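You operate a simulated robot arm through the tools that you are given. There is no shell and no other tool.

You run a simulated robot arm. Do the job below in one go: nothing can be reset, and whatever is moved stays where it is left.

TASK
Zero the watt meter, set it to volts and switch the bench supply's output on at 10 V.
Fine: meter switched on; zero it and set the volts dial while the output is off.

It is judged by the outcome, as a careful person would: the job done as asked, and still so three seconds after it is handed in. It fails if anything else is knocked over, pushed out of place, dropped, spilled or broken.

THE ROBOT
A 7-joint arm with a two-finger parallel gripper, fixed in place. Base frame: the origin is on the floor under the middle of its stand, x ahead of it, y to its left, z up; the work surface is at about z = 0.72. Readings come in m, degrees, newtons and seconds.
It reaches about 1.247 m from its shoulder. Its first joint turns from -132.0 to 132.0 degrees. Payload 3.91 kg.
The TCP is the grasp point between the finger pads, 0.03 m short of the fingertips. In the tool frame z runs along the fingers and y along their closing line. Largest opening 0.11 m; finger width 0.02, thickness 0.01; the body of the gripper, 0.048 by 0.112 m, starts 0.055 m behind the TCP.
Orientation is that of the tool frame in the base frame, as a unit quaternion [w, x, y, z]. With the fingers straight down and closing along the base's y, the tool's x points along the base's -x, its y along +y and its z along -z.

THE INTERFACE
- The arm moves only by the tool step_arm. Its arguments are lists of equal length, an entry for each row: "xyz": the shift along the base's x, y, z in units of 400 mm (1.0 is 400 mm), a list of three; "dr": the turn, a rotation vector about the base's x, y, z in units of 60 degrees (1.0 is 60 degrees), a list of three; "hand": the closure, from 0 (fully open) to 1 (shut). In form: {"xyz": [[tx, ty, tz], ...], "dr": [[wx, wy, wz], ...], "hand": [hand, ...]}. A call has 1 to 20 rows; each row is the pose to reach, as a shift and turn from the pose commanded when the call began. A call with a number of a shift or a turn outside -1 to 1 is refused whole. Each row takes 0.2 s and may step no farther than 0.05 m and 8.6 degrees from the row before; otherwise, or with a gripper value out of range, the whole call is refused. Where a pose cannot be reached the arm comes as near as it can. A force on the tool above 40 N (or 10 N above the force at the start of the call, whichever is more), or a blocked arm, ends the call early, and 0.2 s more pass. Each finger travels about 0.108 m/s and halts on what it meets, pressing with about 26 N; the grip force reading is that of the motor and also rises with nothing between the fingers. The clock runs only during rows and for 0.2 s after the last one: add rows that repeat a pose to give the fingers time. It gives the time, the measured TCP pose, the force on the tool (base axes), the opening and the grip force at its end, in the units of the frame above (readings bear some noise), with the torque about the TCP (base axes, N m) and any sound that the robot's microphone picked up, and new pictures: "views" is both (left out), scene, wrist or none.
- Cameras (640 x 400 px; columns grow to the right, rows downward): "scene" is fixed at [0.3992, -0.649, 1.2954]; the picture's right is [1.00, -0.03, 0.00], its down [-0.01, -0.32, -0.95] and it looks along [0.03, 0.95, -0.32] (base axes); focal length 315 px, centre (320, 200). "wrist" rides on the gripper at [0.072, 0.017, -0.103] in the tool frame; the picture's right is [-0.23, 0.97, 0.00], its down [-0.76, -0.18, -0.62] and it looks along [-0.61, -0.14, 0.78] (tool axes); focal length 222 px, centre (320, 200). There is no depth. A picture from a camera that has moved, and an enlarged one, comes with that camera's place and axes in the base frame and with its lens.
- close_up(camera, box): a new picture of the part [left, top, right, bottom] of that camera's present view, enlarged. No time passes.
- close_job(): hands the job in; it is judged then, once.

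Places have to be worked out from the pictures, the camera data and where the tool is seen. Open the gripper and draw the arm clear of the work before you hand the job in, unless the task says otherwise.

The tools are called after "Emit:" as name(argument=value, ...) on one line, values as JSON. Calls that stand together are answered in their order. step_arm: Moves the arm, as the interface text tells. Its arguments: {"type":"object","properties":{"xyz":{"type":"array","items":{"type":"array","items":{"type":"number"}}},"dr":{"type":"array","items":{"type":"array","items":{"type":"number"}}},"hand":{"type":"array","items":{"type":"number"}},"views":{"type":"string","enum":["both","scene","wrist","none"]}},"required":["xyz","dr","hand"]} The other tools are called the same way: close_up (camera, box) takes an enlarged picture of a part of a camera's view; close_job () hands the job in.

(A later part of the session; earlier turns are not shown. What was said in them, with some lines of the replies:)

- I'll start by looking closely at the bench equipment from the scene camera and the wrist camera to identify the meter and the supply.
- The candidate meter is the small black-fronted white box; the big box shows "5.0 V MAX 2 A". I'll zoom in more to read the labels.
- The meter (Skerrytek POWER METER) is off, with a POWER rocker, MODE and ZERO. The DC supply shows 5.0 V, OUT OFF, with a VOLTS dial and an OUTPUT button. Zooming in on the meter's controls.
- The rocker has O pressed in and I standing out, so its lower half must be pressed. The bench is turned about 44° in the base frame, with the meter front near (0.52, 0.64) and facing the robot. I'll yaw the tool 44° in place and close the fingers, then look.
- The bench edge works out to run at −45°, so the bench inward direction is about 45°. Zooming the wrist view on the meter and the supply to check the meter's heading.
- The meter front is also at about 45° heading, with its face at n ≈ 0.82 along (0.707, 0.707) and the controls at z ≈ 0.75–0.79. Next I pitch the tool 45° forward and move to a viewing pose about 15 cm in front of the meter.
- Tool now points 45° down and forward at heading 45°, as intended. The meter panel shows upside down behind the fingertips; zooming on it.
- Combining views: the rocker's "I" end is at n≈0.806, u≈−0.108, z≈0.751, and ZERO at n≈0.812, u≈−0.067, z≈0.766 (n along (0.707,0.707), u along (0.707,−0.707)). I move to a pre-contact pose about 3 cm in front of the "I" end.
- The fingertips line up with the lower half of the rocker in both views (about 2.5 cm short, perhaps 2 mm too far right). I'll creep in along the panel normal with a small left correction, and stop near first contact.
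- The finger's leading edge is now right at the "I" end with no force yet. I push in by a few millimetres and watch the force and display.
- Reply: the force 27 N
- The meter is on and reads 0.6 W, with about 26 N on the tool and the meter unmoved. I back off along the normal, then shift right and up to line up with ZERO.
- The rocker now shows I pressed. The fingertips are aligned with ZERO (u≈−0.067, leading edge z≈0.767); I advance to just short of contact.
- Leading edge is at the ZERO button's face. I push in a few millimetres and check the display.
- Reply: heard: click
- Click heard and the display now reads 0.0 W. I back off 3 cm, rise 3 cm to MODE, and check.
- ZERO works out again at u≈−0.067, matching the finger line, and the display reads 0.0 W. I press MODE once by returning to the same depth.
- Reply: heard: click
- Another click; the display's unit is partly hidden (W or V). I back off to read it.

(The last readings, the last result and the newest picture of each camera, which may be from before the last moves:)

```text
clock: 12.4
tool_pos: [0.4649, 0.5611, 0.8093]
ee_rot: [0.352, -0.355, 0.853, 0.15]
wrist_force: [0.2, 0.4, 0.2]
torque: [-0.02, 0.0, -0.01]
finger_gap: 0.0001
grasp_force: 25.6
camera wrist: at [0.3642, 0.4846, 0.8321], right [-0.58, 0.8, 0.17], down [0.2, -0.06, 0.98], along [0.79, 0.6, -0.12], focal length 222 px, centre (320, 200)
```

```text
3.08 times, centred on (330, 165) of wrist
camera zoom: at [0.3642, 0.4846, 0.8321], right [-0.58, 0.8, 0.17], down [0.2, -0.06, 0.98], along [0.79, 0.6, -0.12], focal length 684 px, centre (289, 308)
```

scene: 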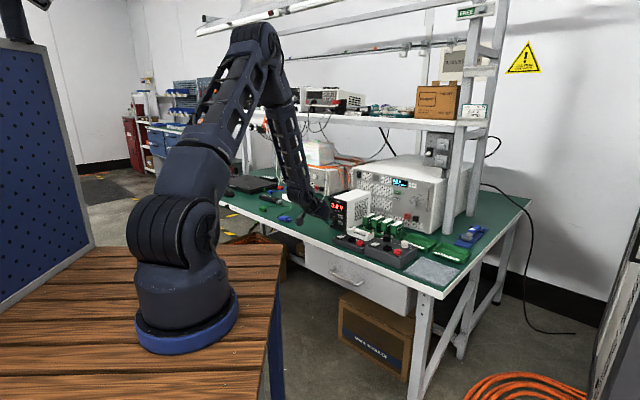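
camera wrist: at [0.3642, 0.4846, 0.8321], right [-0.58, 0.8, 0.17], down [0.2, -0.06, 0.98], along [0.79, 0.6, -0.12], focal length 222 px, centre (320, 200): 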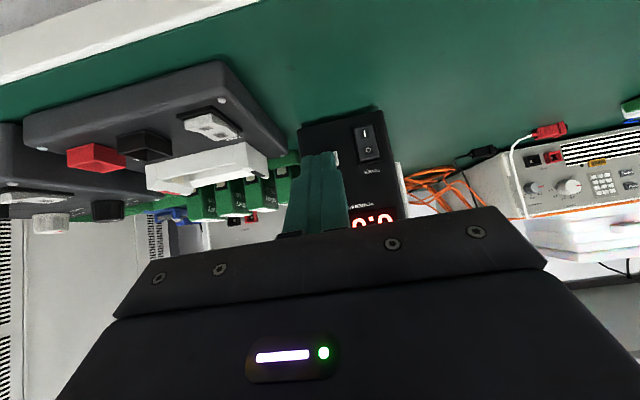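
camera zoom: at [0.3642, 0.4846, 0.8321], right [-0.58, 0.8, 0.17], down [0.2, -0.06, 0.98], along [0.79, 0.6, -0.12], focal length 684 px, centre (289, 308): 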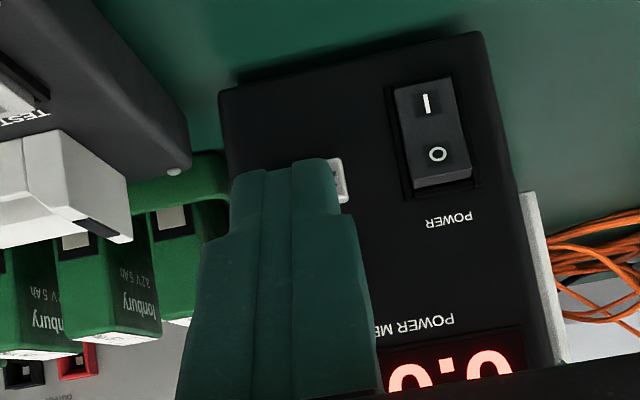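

The meter reads 0.0 V: on, zeroed and in volts. Next is the dial, estimated at about (0.852, 0.622, 0.853) on a panel facing heading ≈51°. I rise clear, then move to a viewing pose in front of the supply with a shallower tool pitch (30°) and part-open fingers.

Emit:
step_arm(xyz=[[0, 0, 0.0881], [0, 0, 0.1763], [0, 0, 0.2644], [0, 0, 0.3525], [0.1029, -0.0229, 0.3346], [0.2057, -0.0457, 0.3168], [0.3086, -0.0686, 0.2989], [0.4114, -0.0914, 0.2811], [0.5143, -0.1143, 0.2632], [0.6171, -0.1371, 0.2454], [0.72, -0.16, 0.2275], [0.72, -0.16, 0.2275]], dr=[[0, 0, 0], [0, 0, 0], [0, 0, 0], [0, 0, 0], [0.0267, -0.0237, 0.0143], [0.0535, -0.0473, 0.0286], [0.0802, -0.071, 0.0429], [0.107, -0.0947, 0.0571], [0.1337, -0.1184, 0.0714], [0.1605, -0.142, 0.0857], [0.1872, -0.1657, 0.1], [0.1872, -0.1657, 0.1]], hand=[1, 1, 1, 1, 0.9, 0.8, 0.7, 0.6, 0.5, 0.4, 0.4, 0.4])

Emit:
close_up(camera="wrist", box=[200, 80, 440, 230])

Emit:
close_up(camera="scene", box=[330, 150, 470, 260])

```text
clock: 15.0
tool_pos: [0.7546, 0.4963, 0.9012]
ee_rot: [0.45, -0.373, 0.781, 0.219]
wrist_force: [0.0, -1.0, -0.1]
torque: [0.01, -0.01, 0.0]
finger_gap: 0.0659
grasp_force: 0.1
camera wrist: at [0.6595, 0.41, 0.8902], right [-0.69, 0.7, 0.2], down [0.04, -0.24, 0.97], along [0.72, 0.68, 0.13], focal length 222 px, centre (320, 200)
```

scene: 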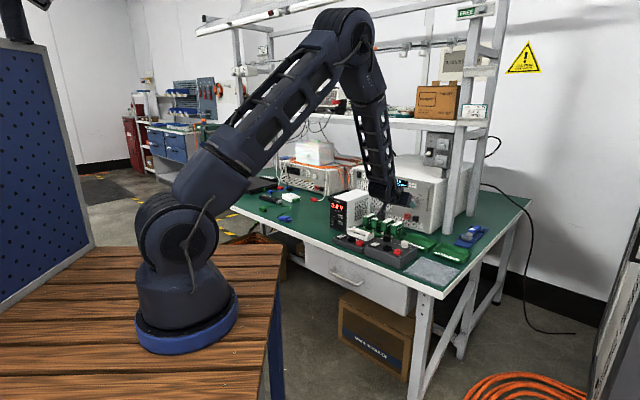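
wrist: 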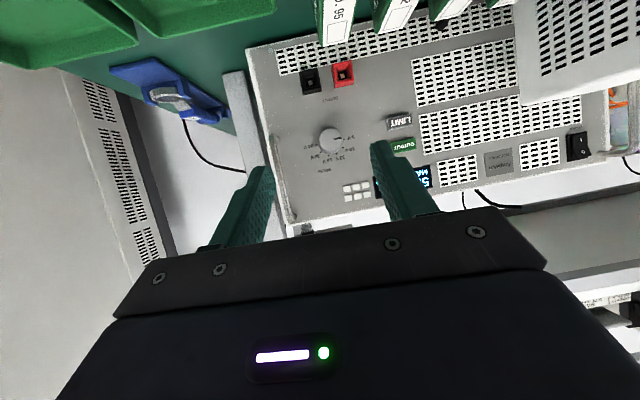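

```text
2.67 times, centred on (320, 155) of wrist
camera zoom: at [0.6595, 0.41, 0.8902], right [-0.69, 0.7, 0.2], down [0.04, -0.24, 0.97], along [0.72, 0.68, 0.13], focal length 592 px, centre (320, 320)
```

zoom: 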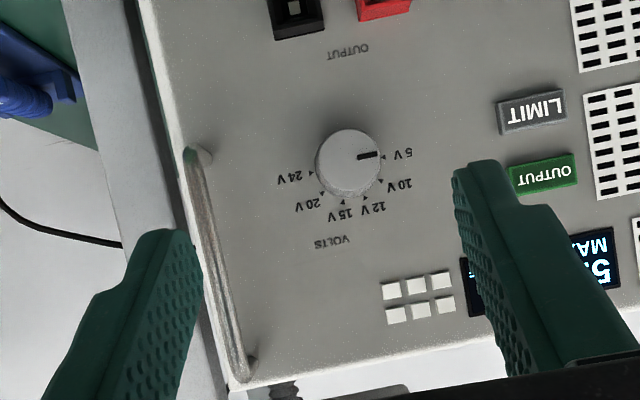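

```text
3.64 times, centred on (400, 205) of scene
camera zoom: at [0.3992, -0.649, 1.2954], right [1.0, -0.03, 0.0], down [-0.01, -0.32, -0.95], along [0.03, 0.95, -0.32], focal length 1147 px, centre (29, 182)
```

zoom: 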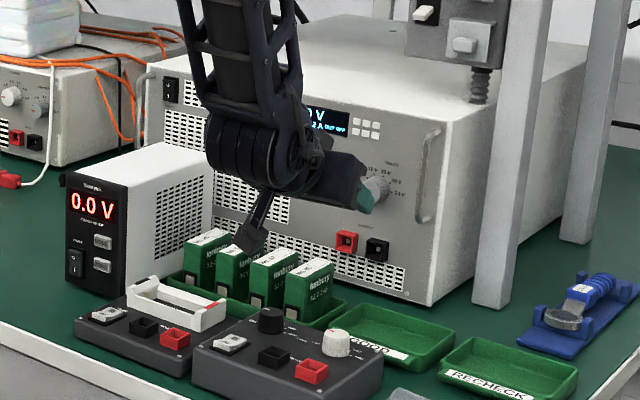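

The view is very good: dial pointer at 5 V, OUTPUT and LIMIT buttons visible. I need the panel's heading and knob depth more precisely, so I take detailed crops.

Emit:
close_up(camera="wrist", box=[420, 90, 640, 220])

Emit:
close_up(camera="wrist", box=[290, 110, 370, 170])

Emit:
close_up(camera="wrist", box=[220, 20, 360, 240])

```text
2.91 times, centred on (530, 155) of wrist
camera zoom: at [0.6595, 0.41, 0.8902], right [-0.69, 0.7, 0.2], down [0.04, -0.24, 0.97], along [0.72, 0.68, 0.13], focal length 646 px, centre (-291, 331)
```

zoom: 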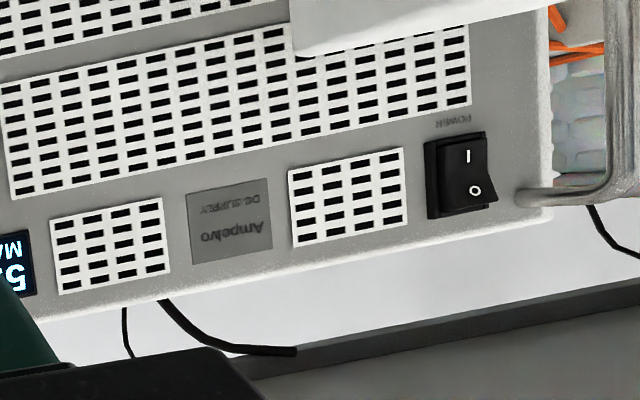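

```text
6.67 times, centred on (330, 140) of wrist
camera zoom: at [0.6595, 0.41, 0.8902], right [-0.69, 0.7, 0.2], down [0.04, -0.24, 0.97], along [0.72, 0.68, 0.13], focal length 1481 px, centre (253, 600)
```

zoom: 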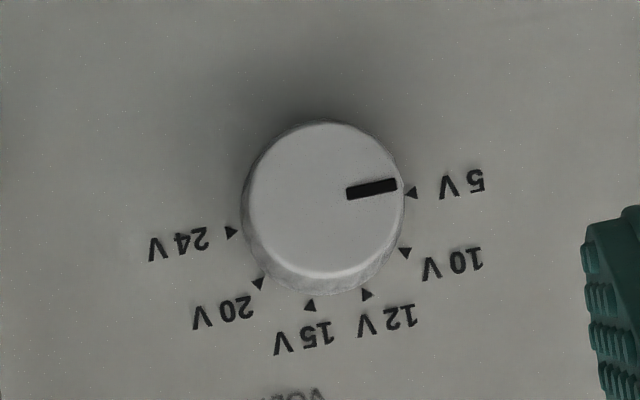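

```text
1.82 times, centred on (290, 130) of wrist
camera zoom: at [0.6595, 0.41, 0.8902], right [-0.69, 0.7, 0.2], down [0.04, -0.24, 0.97], along [0.72, 0.68, 0.13], focal length 404 px, centre (374, 327)
```

zoom: 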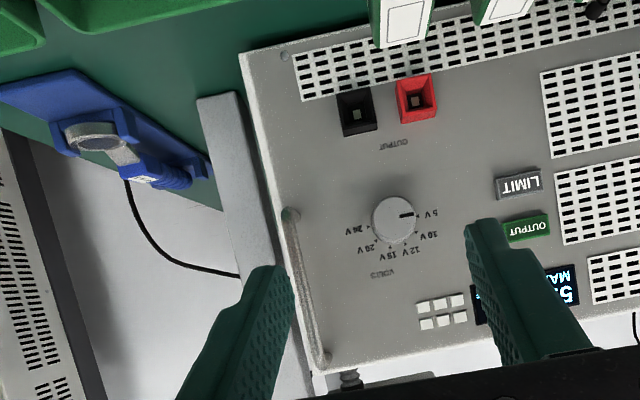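

From the tick circle and knob face offset: the panel normal is at about 44° heading, the knob is ≈28 mm across and ≈18 mm high, detents are 36° apart, and the knob base sits near (0.853, 0.627, 0.859). I move to a pre-grasp ~4 cm off the knob with heading 44° and pitch 20°, then re-measure.

Emit:
step_arm(xyz=[[0.0236, 0.0441, -0.0222], [0.0473, 0.0882, -0.0444], [0.0709, 0.1322, -0.0666], [0.0945, 0.1763, -0.0888], [0.0945, 0.1763, -0.0888]], dr=[[0.0309, -0.028, -0.0313], [0.0617, -0.0561, -0.0625], [0.0926, -0.0841, -0.0938], [0.1234, -0.1121, -0.125], [0.1234, -0.1121, -0.125]], hand=[0.4, 0.4, 0.4, 0.4, 0.4])

Emit:
close_up(camera="wrist", box=[220, 60, 420, 220])

Emit:
close_up(camera="scene", box=[370, 160, 450, 230])

```text
clock: 16.2
tool_pos: [0.7885, 0.5673, 0.8639]
ee_rot: [0.531, -0.305, 0.76, 0.217]
wrist_force: [-0.3, -1.0, -0.3]
torque: [0.01, 0.0, 0.0]
finger_gap: 0.066
grasp_force: 0.0
camera wrist: at [0.6886, 0.4958, 0.8329], right [-0.62, 0.75, 0.22], down [-0.11, -0.36, 0.93], along [0.78, 0.55, 0.3], focal length 222 px, centre (320, 200)
```

scene: 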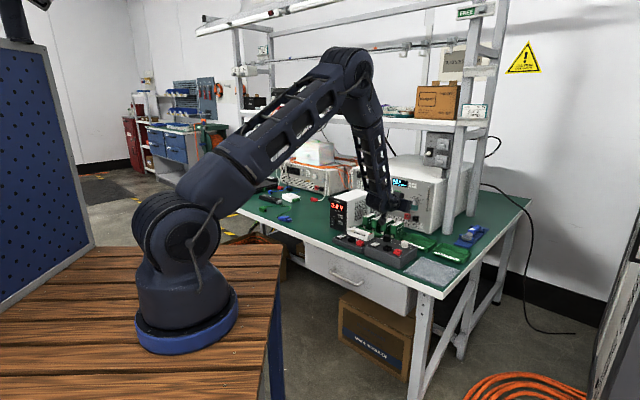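
wrist: 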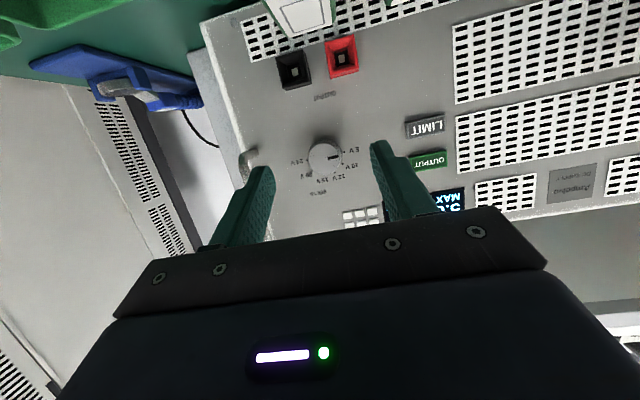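

```text
2.50 times, centred on (320, 140) of wrist
camera zoom: at [0.6886, 0.4958, 0.8329], right [-0.62, 0.75, 0.22], down [-0.11, -0.36, 0.93], along [0.78, 0.55, 0.3], focal length 555 px, centre (320, 350)
```

zoom: 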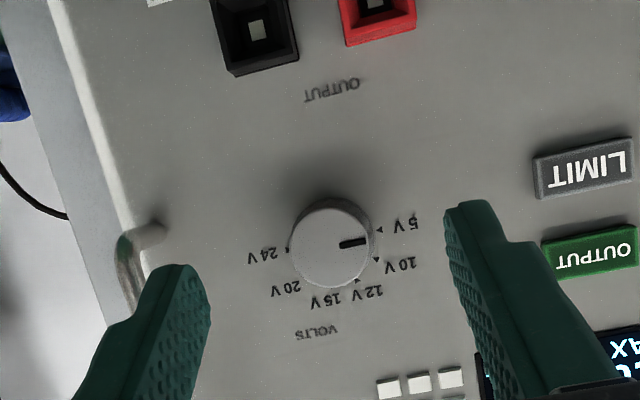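

```text
5.71 times, centred on (410, 195) of scene
camera zoom: at [0.3992, -0.649, 1.2954], right [1.0, -0.03, 0.0], down [-0.01, -0.32, -0.95], along [0.03, 0.95, -0.32], focal length 1802 px, centre (-194, 229)
```

zoom: 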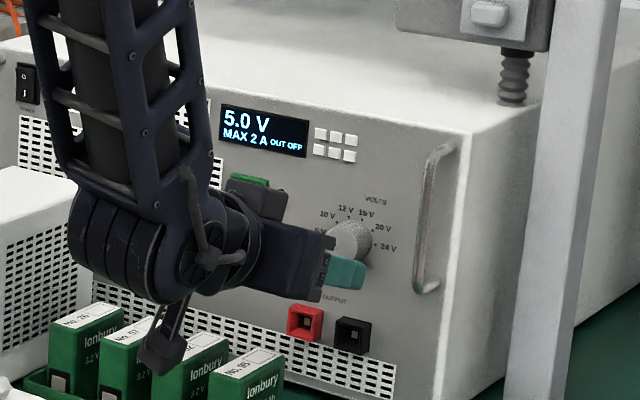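

Triangulating both views gives the knob base at (0.859, 0.632, 0.859), its face ~20 mm out, and the gripper centreline within 1 mm of it. I pre-roll the hand −18° about the knob axis (so the 36° turn is symmetric) and move to ~8 mm short of the knob.

Emit:
step_arm(xyz=[[0.0198, 0.0215, 0.0013], [0.0397, 0.0429, 0.0025], [0.0595, 0.0644, 0.0038], [0.0595, 0.0644, 0.0038]], dr=[[-0.0719, -0.0695, 0], [-0.1439, -0.1389, 0], [-0.2158, -0.2084, 0], [-0.2158, -0.2084, 0]], hand=[0.4, 0.4, 0.4, 0.4])

Emit:
close_up(camera="wrist", box=[220, 60, 420, 220])

Emit:
close_up(camera="scene", box=[370, 160, 450, 230])

```text
clock: 17.2
tool_pos: [0.8124, 0.5931, 0.8663]
ee_rot: [0.573, -0.384, 0.718, 0.095]
wrist_force: [-0.9, 0.7, -0.1]
torque: [0.03, -0.02, 0.01]
finger_gap: 0.0663
grasp_force: 0.0
camera wrist: at [0.7202, 0.5132, 0.8306], right [-0.63, 0.77, -0.09], down [-0.31, -0.14, 0.94], along [0.71, 0.62, 0.33], focal length 222 px, centre (320, 200)
```

scene: 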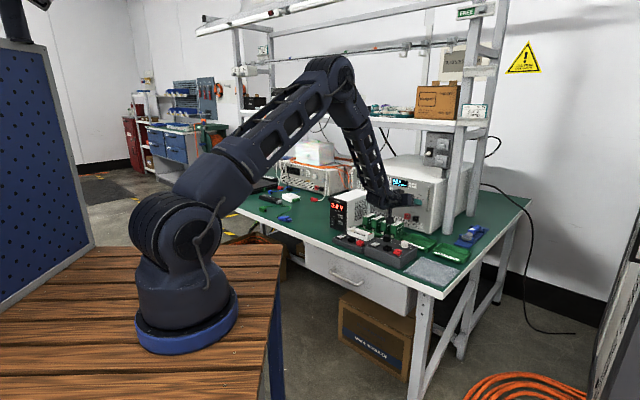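
wrist: 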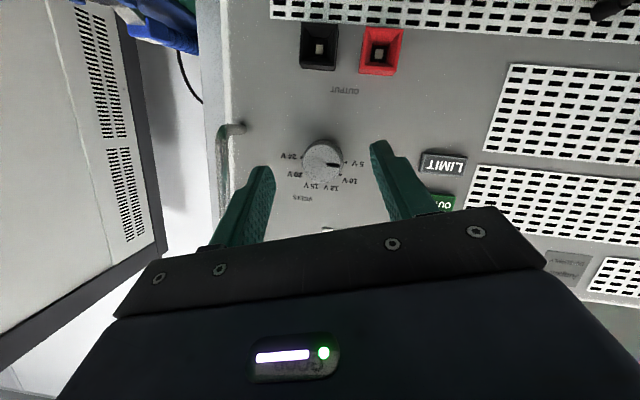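

```text
2.50 times, centred on (320, 140) of wrist
camera zoom: at [0.7202, 0.5132, 0.8306], right [-0.63, 0.77, -0.09], down [-0.31, -0.14, 0.94], along [0.71, 0.62, 0.33], focal length 555 px, centre (320, 350)
```

zoom: 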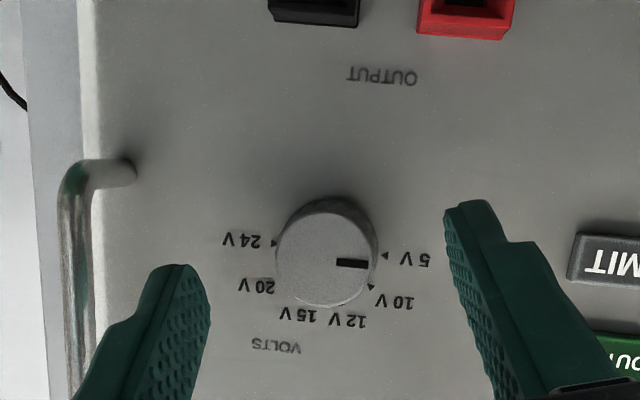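

```text
5.71 times, centred on (410, 195) of scene
camera zoom: at [0.3992, -0.649, 1.2954], right [1.0, -0.03, 0.0], down [-0.01, -0.32, -0.95], along [0.03, 0.95, -0.32], focal length 1802 px, centre (-194, 229)
```

zoom: 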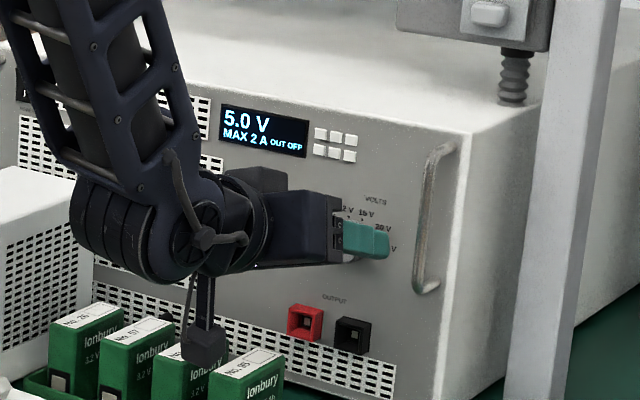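

Knob and hand are aligned within ~1 mm; display still shows OUT OFF. I advance 24 mm so the pads straddle the knob, then check before closing.

Emit:
step_arm(xyz=[[0.0216, 0.0209, 0], [0.0432, 0.0417, 0], [0.0432, 0.0417, 0]], dr=[[0, 0, 0], [0, 0, 0], [0, 0, 0]], hand=[0.4, 0.4, 0.4])

Emit:
close_up(camera="wrist", box=[220, 60, 420, 220])

Emit:
close_up(camera="scene", box=[370, 160, 450, 230])

```text
clock: 18.0
tool_pos: [0.8308, 0.6094, 0.8672]
ee_rot: [0.573, -0.384, 0.718, 0.096]
wrist_force: [-19.8, -19.3, 6.9]
torque: [0.03, 0.19, 0.93]
finger_gap: 0.0652
grasp_force: 0.0
camera wrist: at [0.737, 0.5295, 0.8307], right [-0.63, 0.77, -0.09], down [-0.31, -0.14, 0.94], along [0.71, 0.62, 0.33], focal length 222 px, centre (320, 200)
```

scene: 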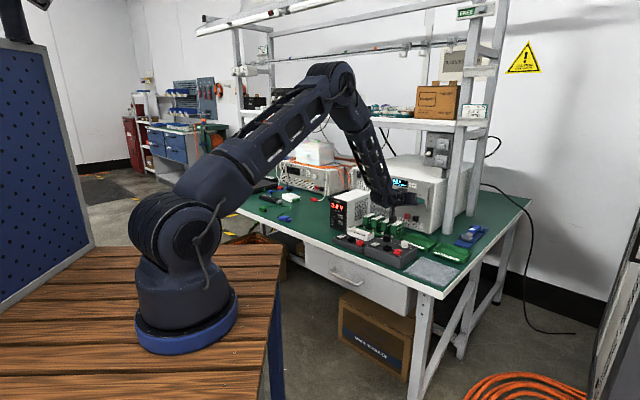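
wrist: 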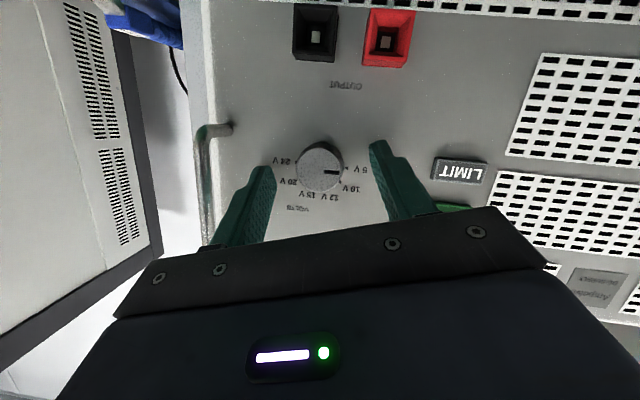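

```text
2.50 times, centred on (320, 140) of wrist
camera zoom: at [0.737, 0.5295, 0.8307], right [-0.63, 0.77, -0.09], down [-0.31, -0.14, 0.94], along [0.71, 0.62, 0.33], focal length 555 px, centre (320, 350)
```

zoom: 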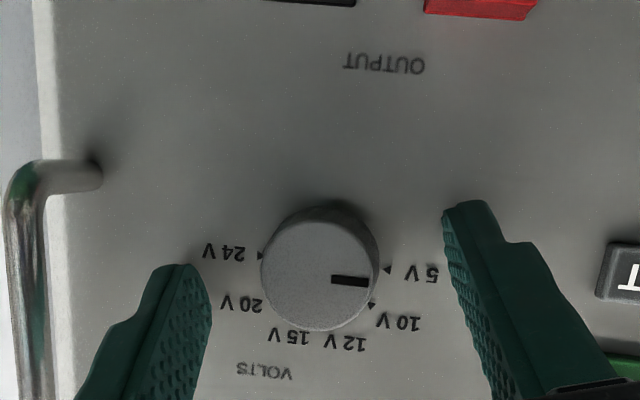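

```text
5.71 times, centred on (410, 195) of scene
camera zoom: at [0.3992, -0.649, 1.2954], right [1.0, -0.03, 0.0], down [-0.01, -0.32, -0.95], along [0.03, 0.95, -0.32], focal length 1802 px, centre (-194, 229)
```

zoom: 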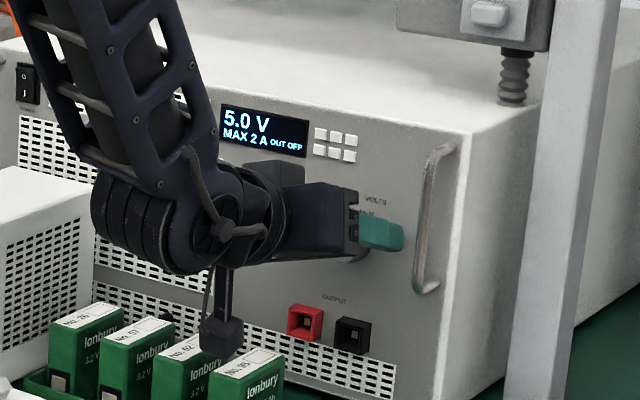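

The left fingertip is touching the panel (28 N, torque matches the left finger). I back off 2.5 mm and close on the knob.

Emit:
step_arm(xyz=[[-0.0045, -0.0043, 0], [-0.0045, -0.0043, 0], [-0.0045, -0.0043, 0], [-0.0045, -0.0043, 0], [-0.0045, -0.0043, 0]], dr=[[0, 0, 0], [0, 0, 0], [0, 0, 0], [0, 0, 0], [0, 0, 0]], hand=[0.4, 0.55, 0.7, 0.85, 0.85])

Emit:
close_up(camera="wrist", box=[220, 60, 420, 220])

Emit:
close_up(camera="scene", box=[370, 160, 450, 230])

```text
clock: 19.2
tool_pos: [0.829, 0.6073, 0.867]
ee_rot: [0.572, -0.385, 0.718, 0.096]
wrist_force: [-1.3, 8.6, -0.7]
torque: [0.13, -0.02, 0.19]
finger_gap: 0.0292
grasp_force: 45.5
camera wrist: at [0.736, 0.5287, 0.8305], right [-0.63, 0.77, -0.09], down [-0.31, -0.15, 0.94], along [0.71, 0.62, 0.33], focal length 222 px, centre (320, 200)
```

scene: 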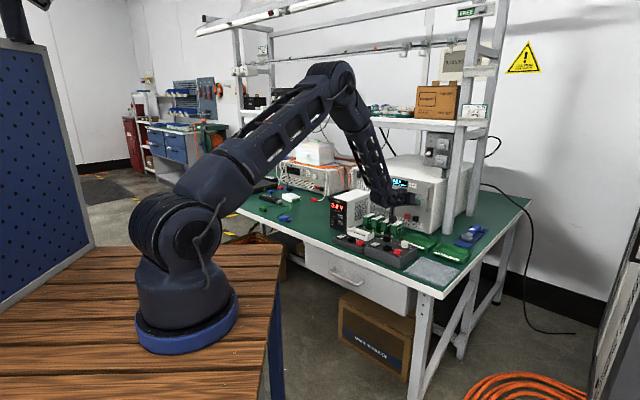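
wrist: 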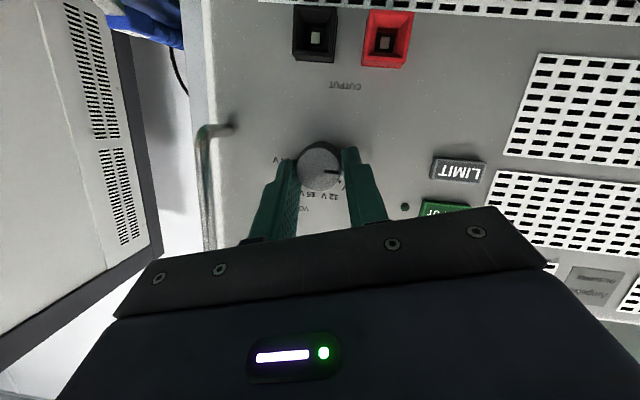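

```text
2.50 times, centred on (320, 140) of wrist
camera zoom: at [0.736, 0.5287, 0.8305], right [-0.63, 0.77, -0.09], down [-0.31, -0.15, 0.94], along [0.71, 0.62, 0.33], focal length 555 px, centre (320, 350)
```

zoom: 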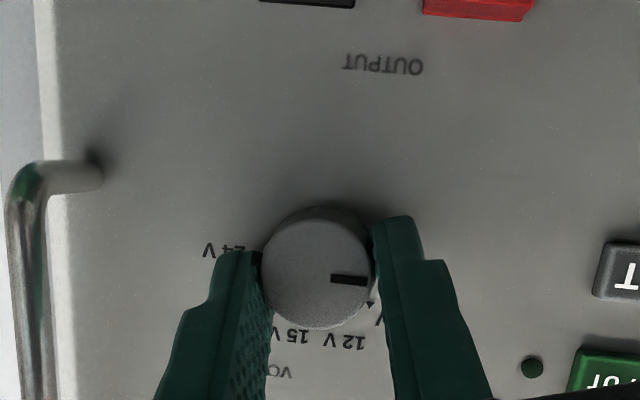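

```text
5.71 times, centred on (410, 195) of scene
camera zoom: at [0.3992, -0.649, 1.2954], right [1.0, -0.03, 0.0], down [-0.01, -0.32, -0.95], along [0.03, 0.95, -0.32], focal length 1802 px, centre (-194, 229)
```

zoom: 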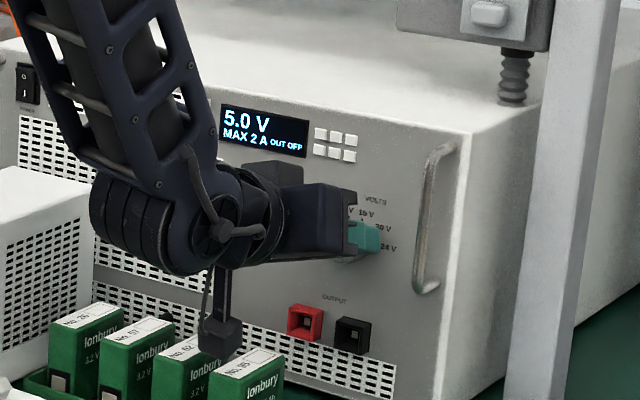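

Firm grip on the knob (gap 29 mm, pointer still at 5 V). I turn +36° clockwise about the knob axis toward 10 V, with the TCP following the small arc.

Emit:
step_arm(xyz=[[0.0015, -0.0015, 0.0006], [0.003, -0.0031, 0.0009], [0.0045, -0.0047, 0.001], [0.006, -0.0063, 0.0009], [0.0076, -0.0078, 0.0006], [0.009, -0.0094, 0]], dr=[[0.0719, 0.0695, 0], [0.1439, 0.1389, 0], [0.2158, 0.2084, 0], [0.2877, 0.2779, 0], [0.3597, 0.3474, 0], [0.4316, 0.4168, 0]], hand=[0.85, 0.85, 0.85, 0.85, 0.85, 0.85])

Emit:
close_up(camera="wrist", box=[220, 60, 420, 220])

Emit:
close_up(camera="scene", box=[370, 160, 450, 230])

```text
clock: 20.6
tool_pos: [0.8329, 0.6049, 0.8674]
ee_rot: [0.476, -0.216, 0.785, 0.333]
wrist_force: [-15.4, 3.4, 4.4]
torque: [-0.28, 0.46, 0.54]
finger_gap: 0.0293
grasp_force: 45.1
camera wrist: at [0.7256, 0.5396, 0.8414], right [-0.54, 0.67, 0.51], down [0.09, -0.56, 0.82], along [0.84, 0.49, 0.24], focal length 222 px, centre (320, 200)
```

scene: 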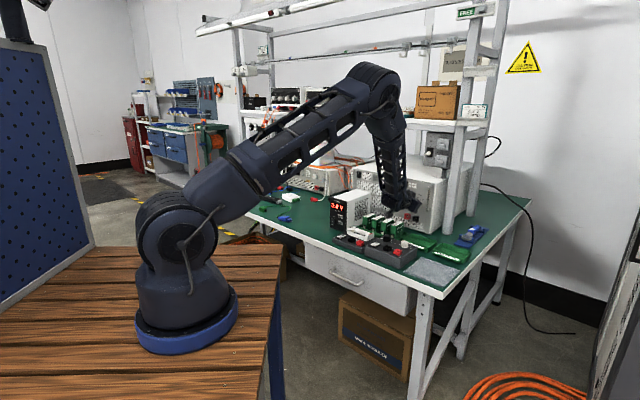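
wrist: 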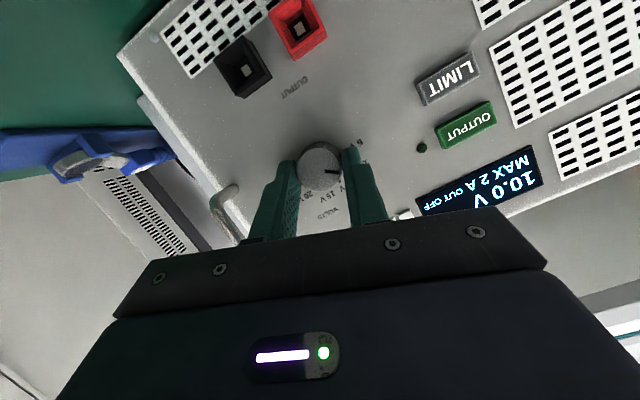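

```text
2.50 times, centred on (320, 140) of wrist
camera zoom: at [0.7256, 0.5396, 0.8414], right [-0.54, 0.67, 0.51], down [0.09, -0.56, 0.82], along [0.84, 0.49, 0.24], focal length 555 px, centre (320, 350)
```

zoom: 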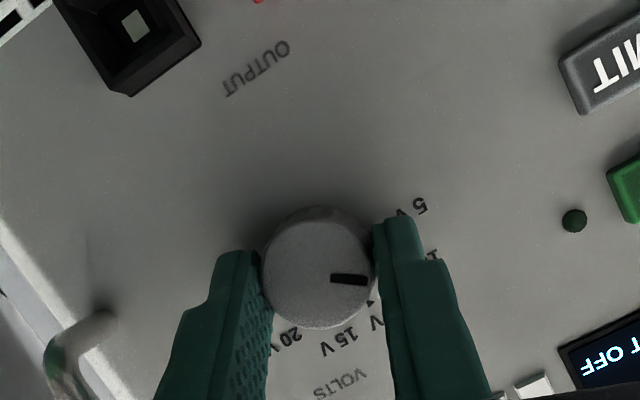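

```text
5.71 times, centred on (410, 195) of scene
camera zoom: at [0.3992, -0.649, 1.2954], right [1.0, -0.03, 0.0], down [-0.01, -0.32, -0.95], along [0.03, 0.95, -0.32], focal length 1802 px, centre (-194, 229)
```

zoom: 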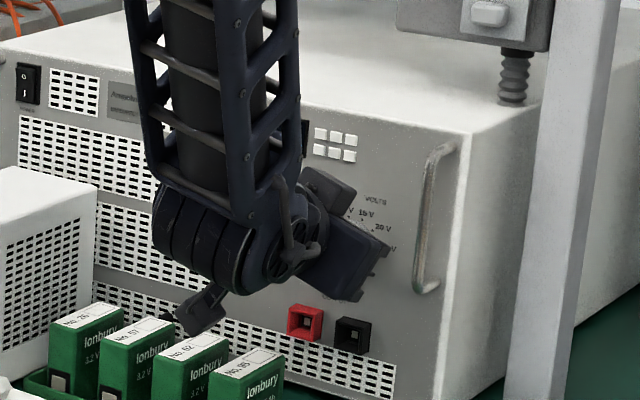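

The display reads 10.0 V, OUT OFF. I open the fingers in place, then retreat straight back along the knob axis.

Emit:
step_arm(xyz=[[0, 0, 0], [0, 0, 0], [0, 0, 0], [0, 0, 0], [-0.036, -0.0347, 0], [-0.0719, -0.0695, 0], [-0.1079, -0.1042, 0], [-0.1079, -0.1042, 0]], dr=[[0, 0, 0], [0, 0, 0], [0, 0, 0], [0, 0, 0], [0, 0, 0], [0, 0, 0], [0, 0, 0], [0, 0, 0]], hand=[0.7, 0.55, 0.4, 0.4, 0.4, 0.4, 0.4, 0.4])

Emit:
close_up(camera="wrist", box=[260, 60, 500, 220])

```text
clock: 22.4
tool_pos: [0.7898, 0.5618, 0.8674]
ee_rot: [0.476, -0.217, 0.785, 0.333]
wrist_force: [0.2, 0.1, -0.2]
torque: [-0.02, 0.02, 0.0]
finger_gap: 0.0659
grasp_force: 0.1
camera wrist: at [0.6832, 0.4964, 0.8415], right [-0.54, 0.67, 0.51], down [0.09, -0.56, 0.83], along [0.84, 0.49, 0.24], focal length 222 px, centre (320, 200)
```

scene: 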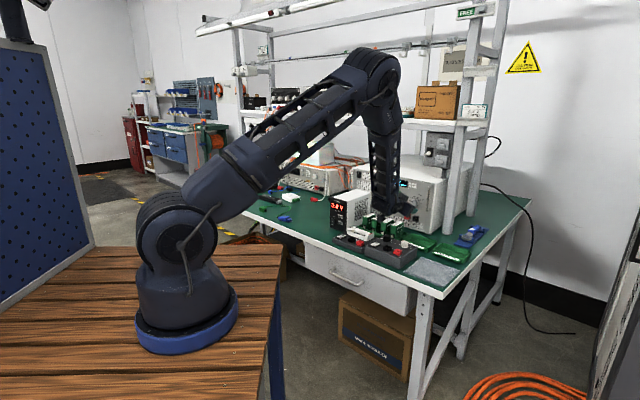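
wrist: 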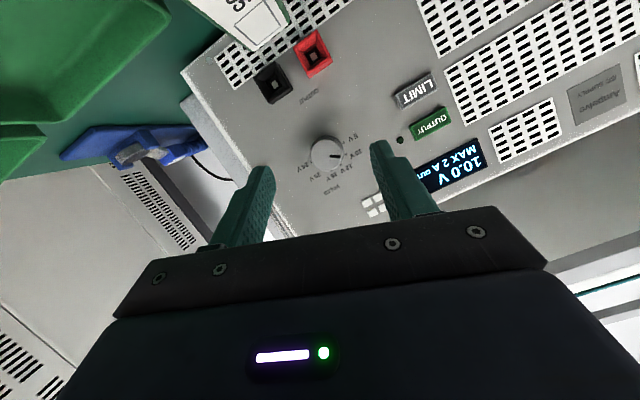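

```text
2.50 times, centred on (380, 140) of wrist
camera zoom: at [0.6832, 0.4964, 0.8415], right [-0.54, 0.67, 0.51], down [0.09, -0.56, 0.83], along [0.84, 0.49, 0.24], focal length 555 px, centre (170, 350)
```

zoom: 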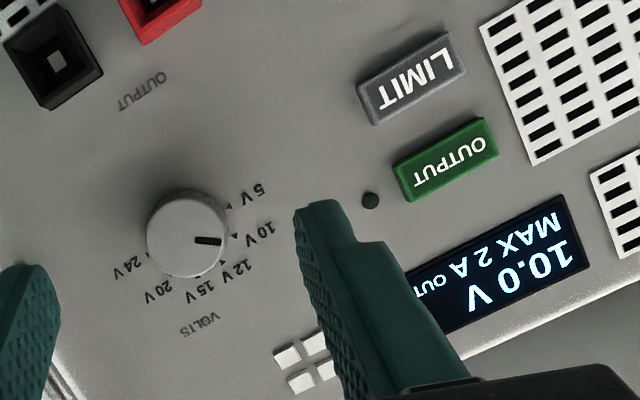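

The dial stays at 10 V after release, output still off. OUTPUT works out at about v = 0.052, z = 0.882 (9 cm left of the knob), with LIMIT 29 mm below it. I roll the hand level, close the fingers and move to stand off in front of OUTPUT.

Emit:
step_arm(xyz=[[-0.038, 0.0438, 0.0113], [-0.0759, 0.0877, 0.0225], [-0.1139, 0.1315, 0.0338], [-0.1518, 0.1753, 0.045], [-0.1518, 0.1753, 0.045]], dr=[[-0.054, -0.0521, 0], [-0.1079, -0.1042, 0], [-0.1619, -0.1563, 0], [-0.2158, -0.2084, 0], [-0.2158, -0.2084, 0]], hand=[0.6, 0.8, 1, 1, 1])

Emit:
close_up(camera="wrist", box=[220, 60, 440, 220])

Emit:
close_up(camera="scene", box=[360, 150, 440, 230])

```text
clock: 23.6
tool_pos: [0.7294, 0.6324, 0.8851]
ee_rot: [0.531, -0.304, 0.76, 0.217]
wrist_force: [0.2, -0.4, -0.9]
torque: [-0.01, -0.01, 0.02]
finger_gap: 0.0
grasp_force: 26.7
camera wrist: at [0.6287, 0.5607, 0.8531], right [-0.62, 0.75, 0.22], down [-0.11, -0.36, 0.93], along [0.78, 0.55, 0.3], focal length 222 px, centre (320, 200)
```

scene: 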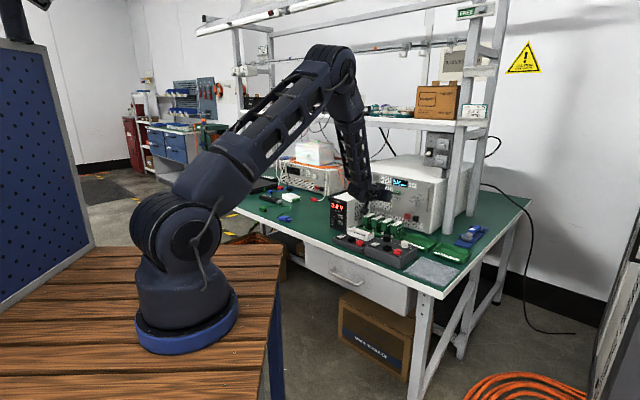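
wrist: 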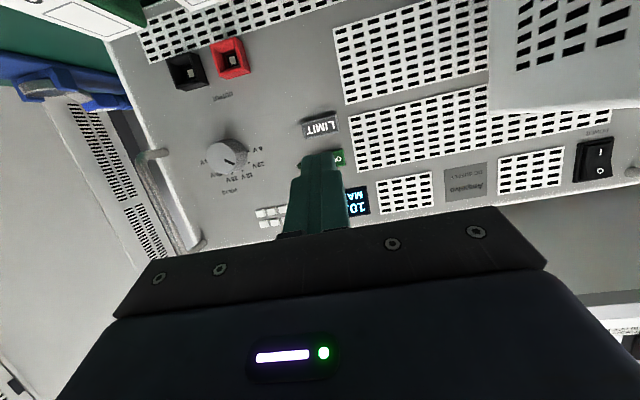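

```text
2.50 times, centred on (330, 140) of wrist
camera zoom: at [0.6287, 0.5607, 0.8531], right [-0.62, 0.75, 0.22], down [-0.11, -0.36, 0.93], along [0.78, 0.55, 0.3], focal length 555 px, centre (295, 350)
```

zoom: 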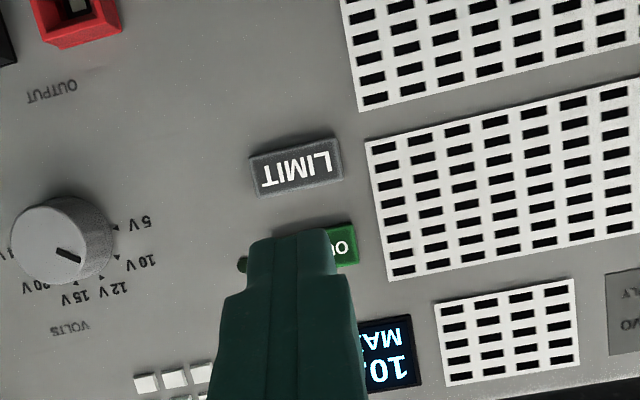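

```text
5.00 times, centred on (400, 190) of scene
camera zoom: at [0.3992, -0.649, 1.2954], right [1.0, -0.03, 0.0], down [-0.01, -0.32, -0.95], along [0.03, 0.95, -0.32], focal length 1577 px, centre (-80, 250)
```

zoom: 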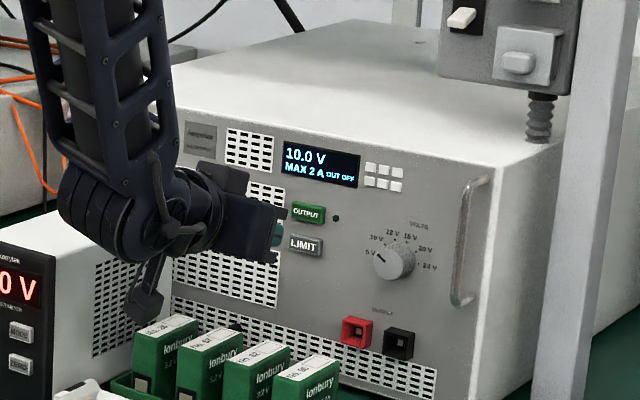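

OUTPUT checks out at v≈0.051, z≈0.881; the closed fingertips are centred on it and well above LIMIT. I advance 44 mm to just short of contact.

Emit:
step_arm(xyz=[[0.0316, 0.0306, -0.0015], [0.0633, 0.0611, -0.003], [0.0791, 0.0764, -0.0038], [0.0791, 0.0764, -0.0038]], dr=[[0, 0, 0], [0, 0, 0], [0, 0, 0], [0, 0, 0]], hand=[1, 1, 1, 1])

Emit:
close_up(camera="wrist", box=[220, 60, 440, 220])

Emit:
close_up(camera="scene", box=[370, 160, 430, 220])

```text
clock: 24.6
tool_pos: [0.7615, 0.6628, 0.8818]
ee_rot: [0.531, -0.304, 0.761, 0.217]
wrist_force: [0.3, 0.2, -0.4]
torque: [0.0, 0.0, 0.03]
finger_gap: 0.0
grasp_force: 26.0
camera wrist: at [0.6612, 0.5919, 0.8499], right [-0.62, 0.75, 0.22], down [-0.11, -0.36, 0.93], along [0.78, 0.55, 0.3], focal length 222 px, centre (320, 200)
```

scene: 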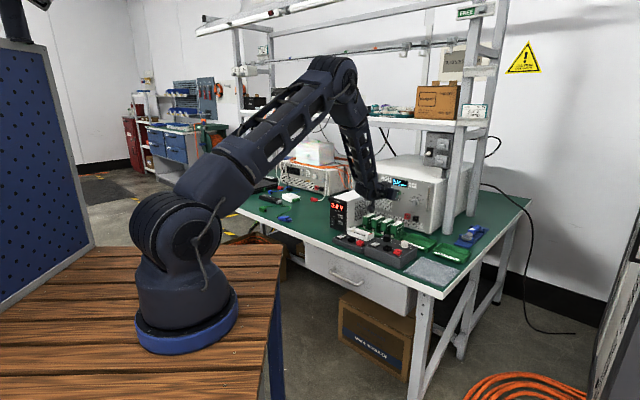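
wrist: 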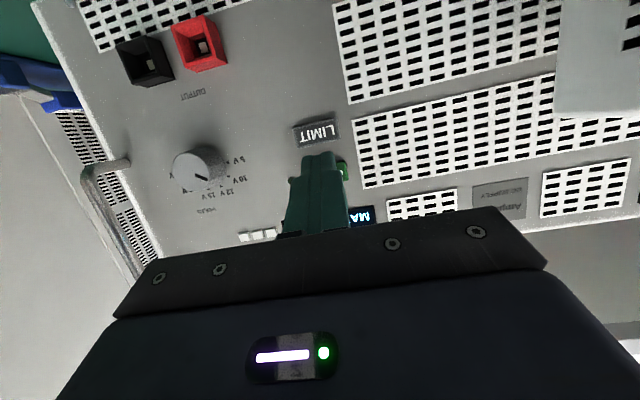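

```text
2.50 times, centred on (330, 140) of wrist
camera zoom: at [0.6612, 0.5919, 0.8499], right [-0.62, 0.75, 0.22], down [-0.11, -0.36, 0.93], along [0.78, 0.55, 0.3], focal length 555 px, centre (295, 350)
```

zoom: 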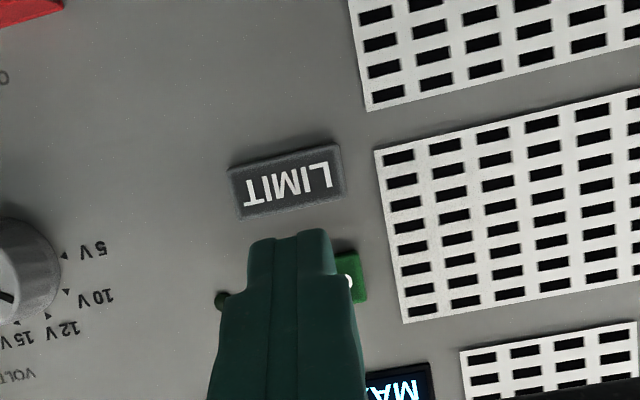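

```text
6.67 times, centred on (400, 190) of scene
camera zoom: at [0.3992, -0.649, 1.2954], right [1.0, -0.03, 0.0], down [-0.01, -0.32, -0.95], along [0.03, 0.95, -0.32], focal length 2102 px, centre (-213, 267)
```

zoom: 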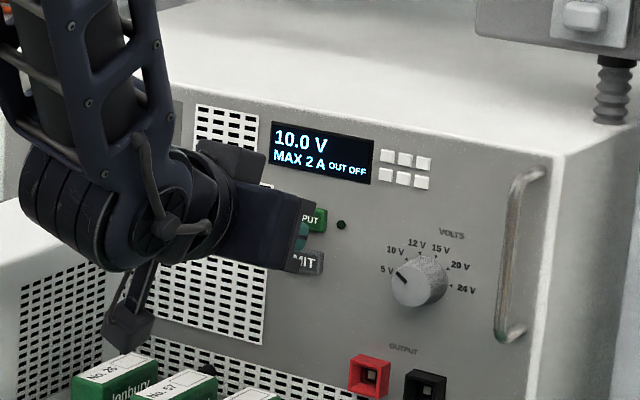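

The tip is level with OUTPUT's centre; I'll raise it 2.5 mm for extra clearance from LIMIT and creep in toward contact.

Emit:
step_arm(xyz=[[0, 0, 0.0063], [0.009, 0.0087, 0.0063], [0.0144, 0.0139, 0.0063]], dr=[[0, 0, 0], [0, 0, 0], [0, 0, 0]], hand=[1, 1, 1], views="scene")

Emit:
close_up(camera="scene", box=[370, 160, 430, 220])

```text
clock: 25.4
tool_pos: [0.768, 0.6687, 0.8848]
ee_rot: [0.531, -0.304, 0.761, 0.217]
wrist_force: [-3.7, -1.0, -0.1]
torque: [0.04, 0.0, 0.05]
finger_gap: 0.0
grasp_force: 26.3
heard: click
```

scene: 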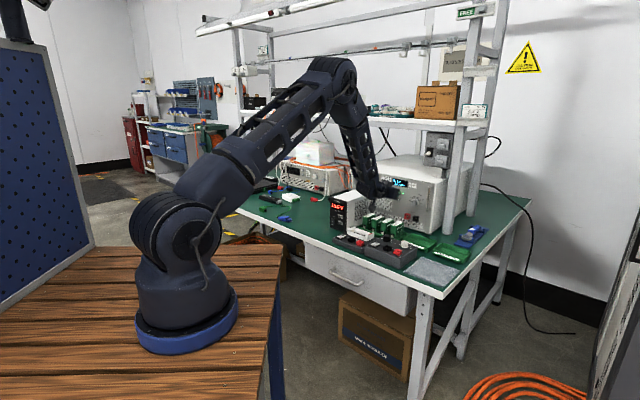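

```text
6.67 times, centred on (400, 190) of scene
camera zoom: at [0.3992, -0.649, 1.2954], right [1.0, -0.03, 0.0], down [-0.01, -0.32, -0.95], along [0.03, 0.95, -0.32], focal length 2102 px, centre (-213, 267)
```

zoom: 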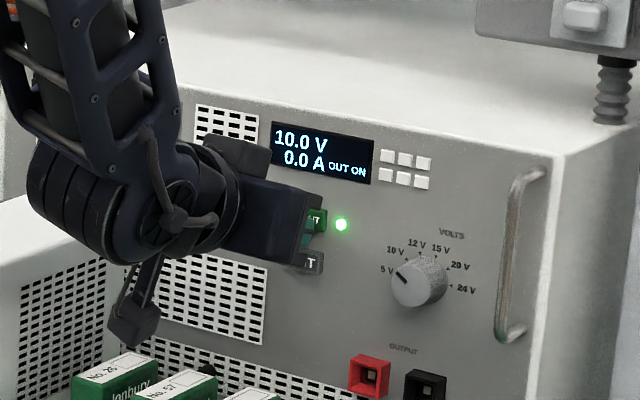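

Click: the supply shows 10.0 V, 0.0 A, OUT ON with the LED lit. I withdraw straight back, then rise and open the gripper.

Emit:
step_arm(xyz=[[-0.036, -0.0347, 0], [-0.1079, -0.1042, 0], [-0.1798, -0.1737, 0], [-0.2158, -0.2084, 0.09], [-0.2518, -0.2432, 0.18], [-0.2878, -0.2779, 0.27], [-0.3237, -0.3127, 0.36], [-0.3597, -0.3474, 0.45], [-0.3597, -0.3474, 0.45]], dr=[[0, 0, 0], [0, 0, 0], [0, 0, 0], [0, 0, 0], [0, 0, 0], [0, 0, 0], [0, 0, 0], [0, 0, 0], [0, 0, 0]], hand=[1, 1, 1, 1, 0.8, 0.5, 0.2, 0, 0])

Emit:
close_up(camera="scene", box=[320, 150, 480, 270])

Emit:
close_up(camera="scene", box=[320, 180, 380, 240])

Emit:
close_up(camera="scene", box=[380, 160, 440, 220])

```text
clock: 27.4
tool_pos: [0.6256, 0.5302, 1.0677]
ee_rot: [0.531, -0.304, 0.761, 0.216]
wrist_force: [0.0, -0.1, -0.4]
torque: [0.04, 0.01, 0.0]
finger_gap: 0.11
grasp_force: 0.0
camera wrist: at [0.5235, 0.4585, 1.0339], right [-0.62, 0.75, 0.22], down [-0.11, -0.36, 0.93], along [0.78, 0.55, 0.3], focal length 222 px, centre (320, 200)
```

scene: 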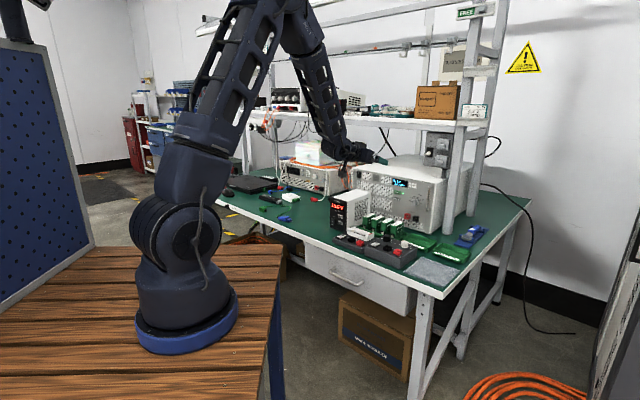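
wrist: 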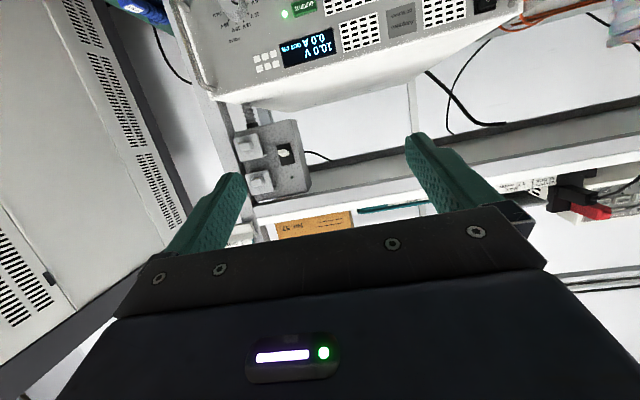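

```text
3.33 times, centred on (400, 210) of scene
camera zoom: at [0.3992, -0.649, 1.2954], right [1.0, -0.03, 0.0], down [-0.01, -0.32, -0.95], along [0.03, 0.95, -0.32], focal length 1051 px, centre (53, 167)
```

zoom: 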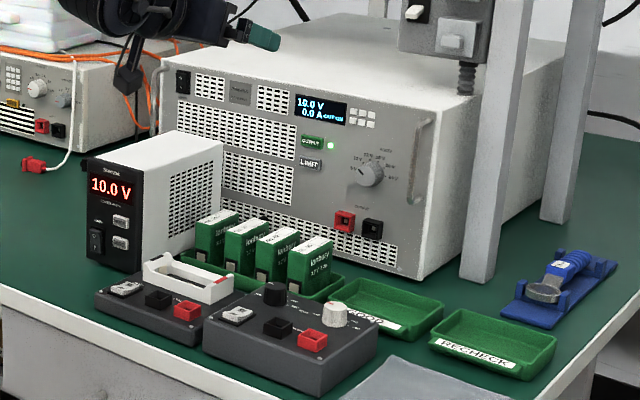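

```text
6.67 times, centred on (350, 210) of scene
camera zoom: at [0.3992, -0.649, 1.2954], right [1.0, -0.03, 0.0], down [-0.01, -0.32, -0.95], along [0.03, 0.95, -0.32], focal length 2102 px, centre (120, 133)
```

zoom: 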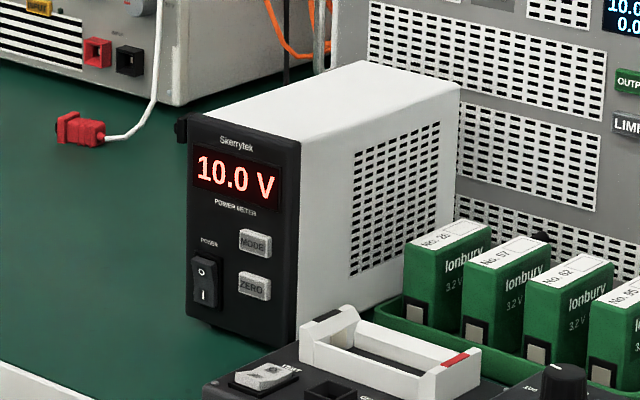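

```text
6.67 times, centred on (410, 190) of scene
camera zoom: at [0.3992, -0.649, 1.2954], right [1.0, -0.03, 0.0], down [-0.01, -0.32, -0.95], along [0.03, 0.95, -0.32], focal length 2102 px, centre (-280, 267)
```

zoom: 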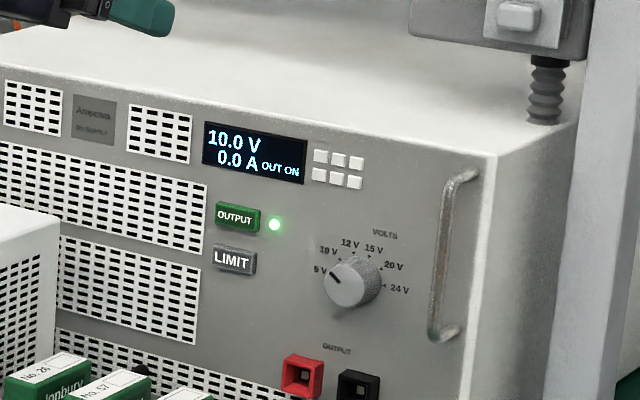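

The meter reads 10.0 V and the supply shows 10.0 V OUT ON, with everything else in its original place. I draw the open gripper further back, clear of the bench.

Emit:
step_arm(xyz=[[-0.08, -0.077, 0.02], [-0.16, -0.154, 0.04], [-0.24, -0.231, 0.06], [-0.32, -0.308, 0.08], [-0.32, -0.308, 0.08]], dr=[[0, 0, 0], [0, 0, 0], [0, 0, 0], [0, 0, 0], [0, 0, 0]], hand=[0, 0, 0, 0, 0], views="scene")

Emit:
close_up(camera="scene", box=[320, 150, 480, 270])

```text
clock: 28.6
tool_pos: [0.4945, 0.407, 1.1]
ee_rot: [0.531, -0.305, 0.761, 0.217]
wrist_force: [0.6, 0.1, -0.9]
torque: [0.02, -0.02, 0.02]
finger_gap: 0.1103
grasp_force: 0.1
```

scene: 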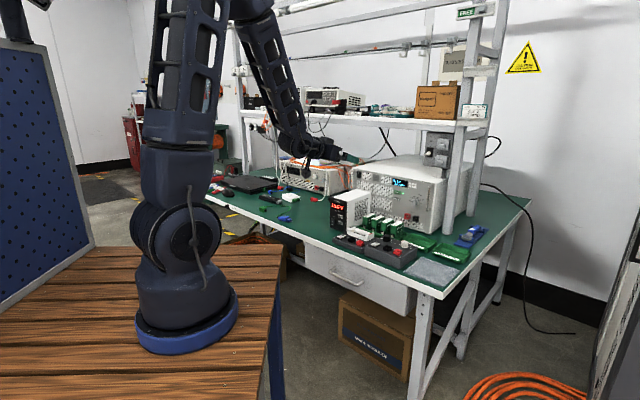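

```text
3.33 times, centred on (400, 210) of scene
camera zoom: at [0.3992, -0.649, 1.2954], right [1.0, -0.03, 0.0], down [-0.01, -0.32, -0.95], along [0.03, 0.95, -0.32], focal length 1051 px, centre (53, 167)
```

zoom: 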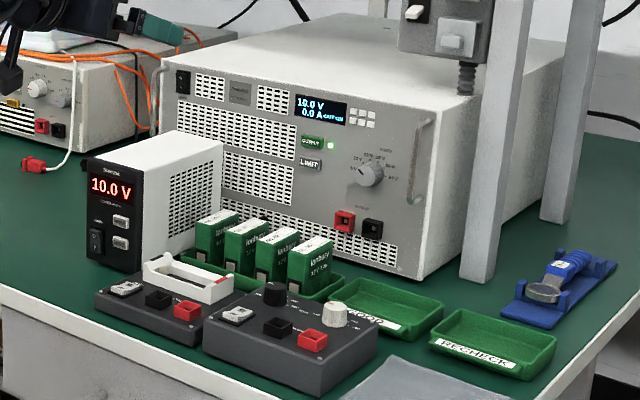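

The meter is on, zeroed and reading 10.0 V. The supply is at 10.0 V with its output on, nothing else has moved, and the arm is clear with the gripper open, so I'm handing the job in.

Emit:
close_job()

```text
The job is handed in.
```

The job is done and handed in: the watt meter is zeroed and set to volts, and the bench supply's output is on at 10 V.

- **Meter:** I switched it on and pressed ZERO, which took the reading from 0.6 W to 0.0 W. One press of MODE set it to volts. It now reads 10.0 V.
- **Supply:** I turned the volts dial from 5 V to 10 V while the output was off, then pressed OUTPUT. The display shows 10.0 V, 0.0 A, OUT ON, and the green light is lit.
- **Contact with the supply:** while I was lining up on the dial, one fingertip pressed against the supply's front panel with about 28 N. I backed off, and the supply did not move.

In the last pictures everything else on the bench is where it was. The gripper is open and the arm is clear of the bench.
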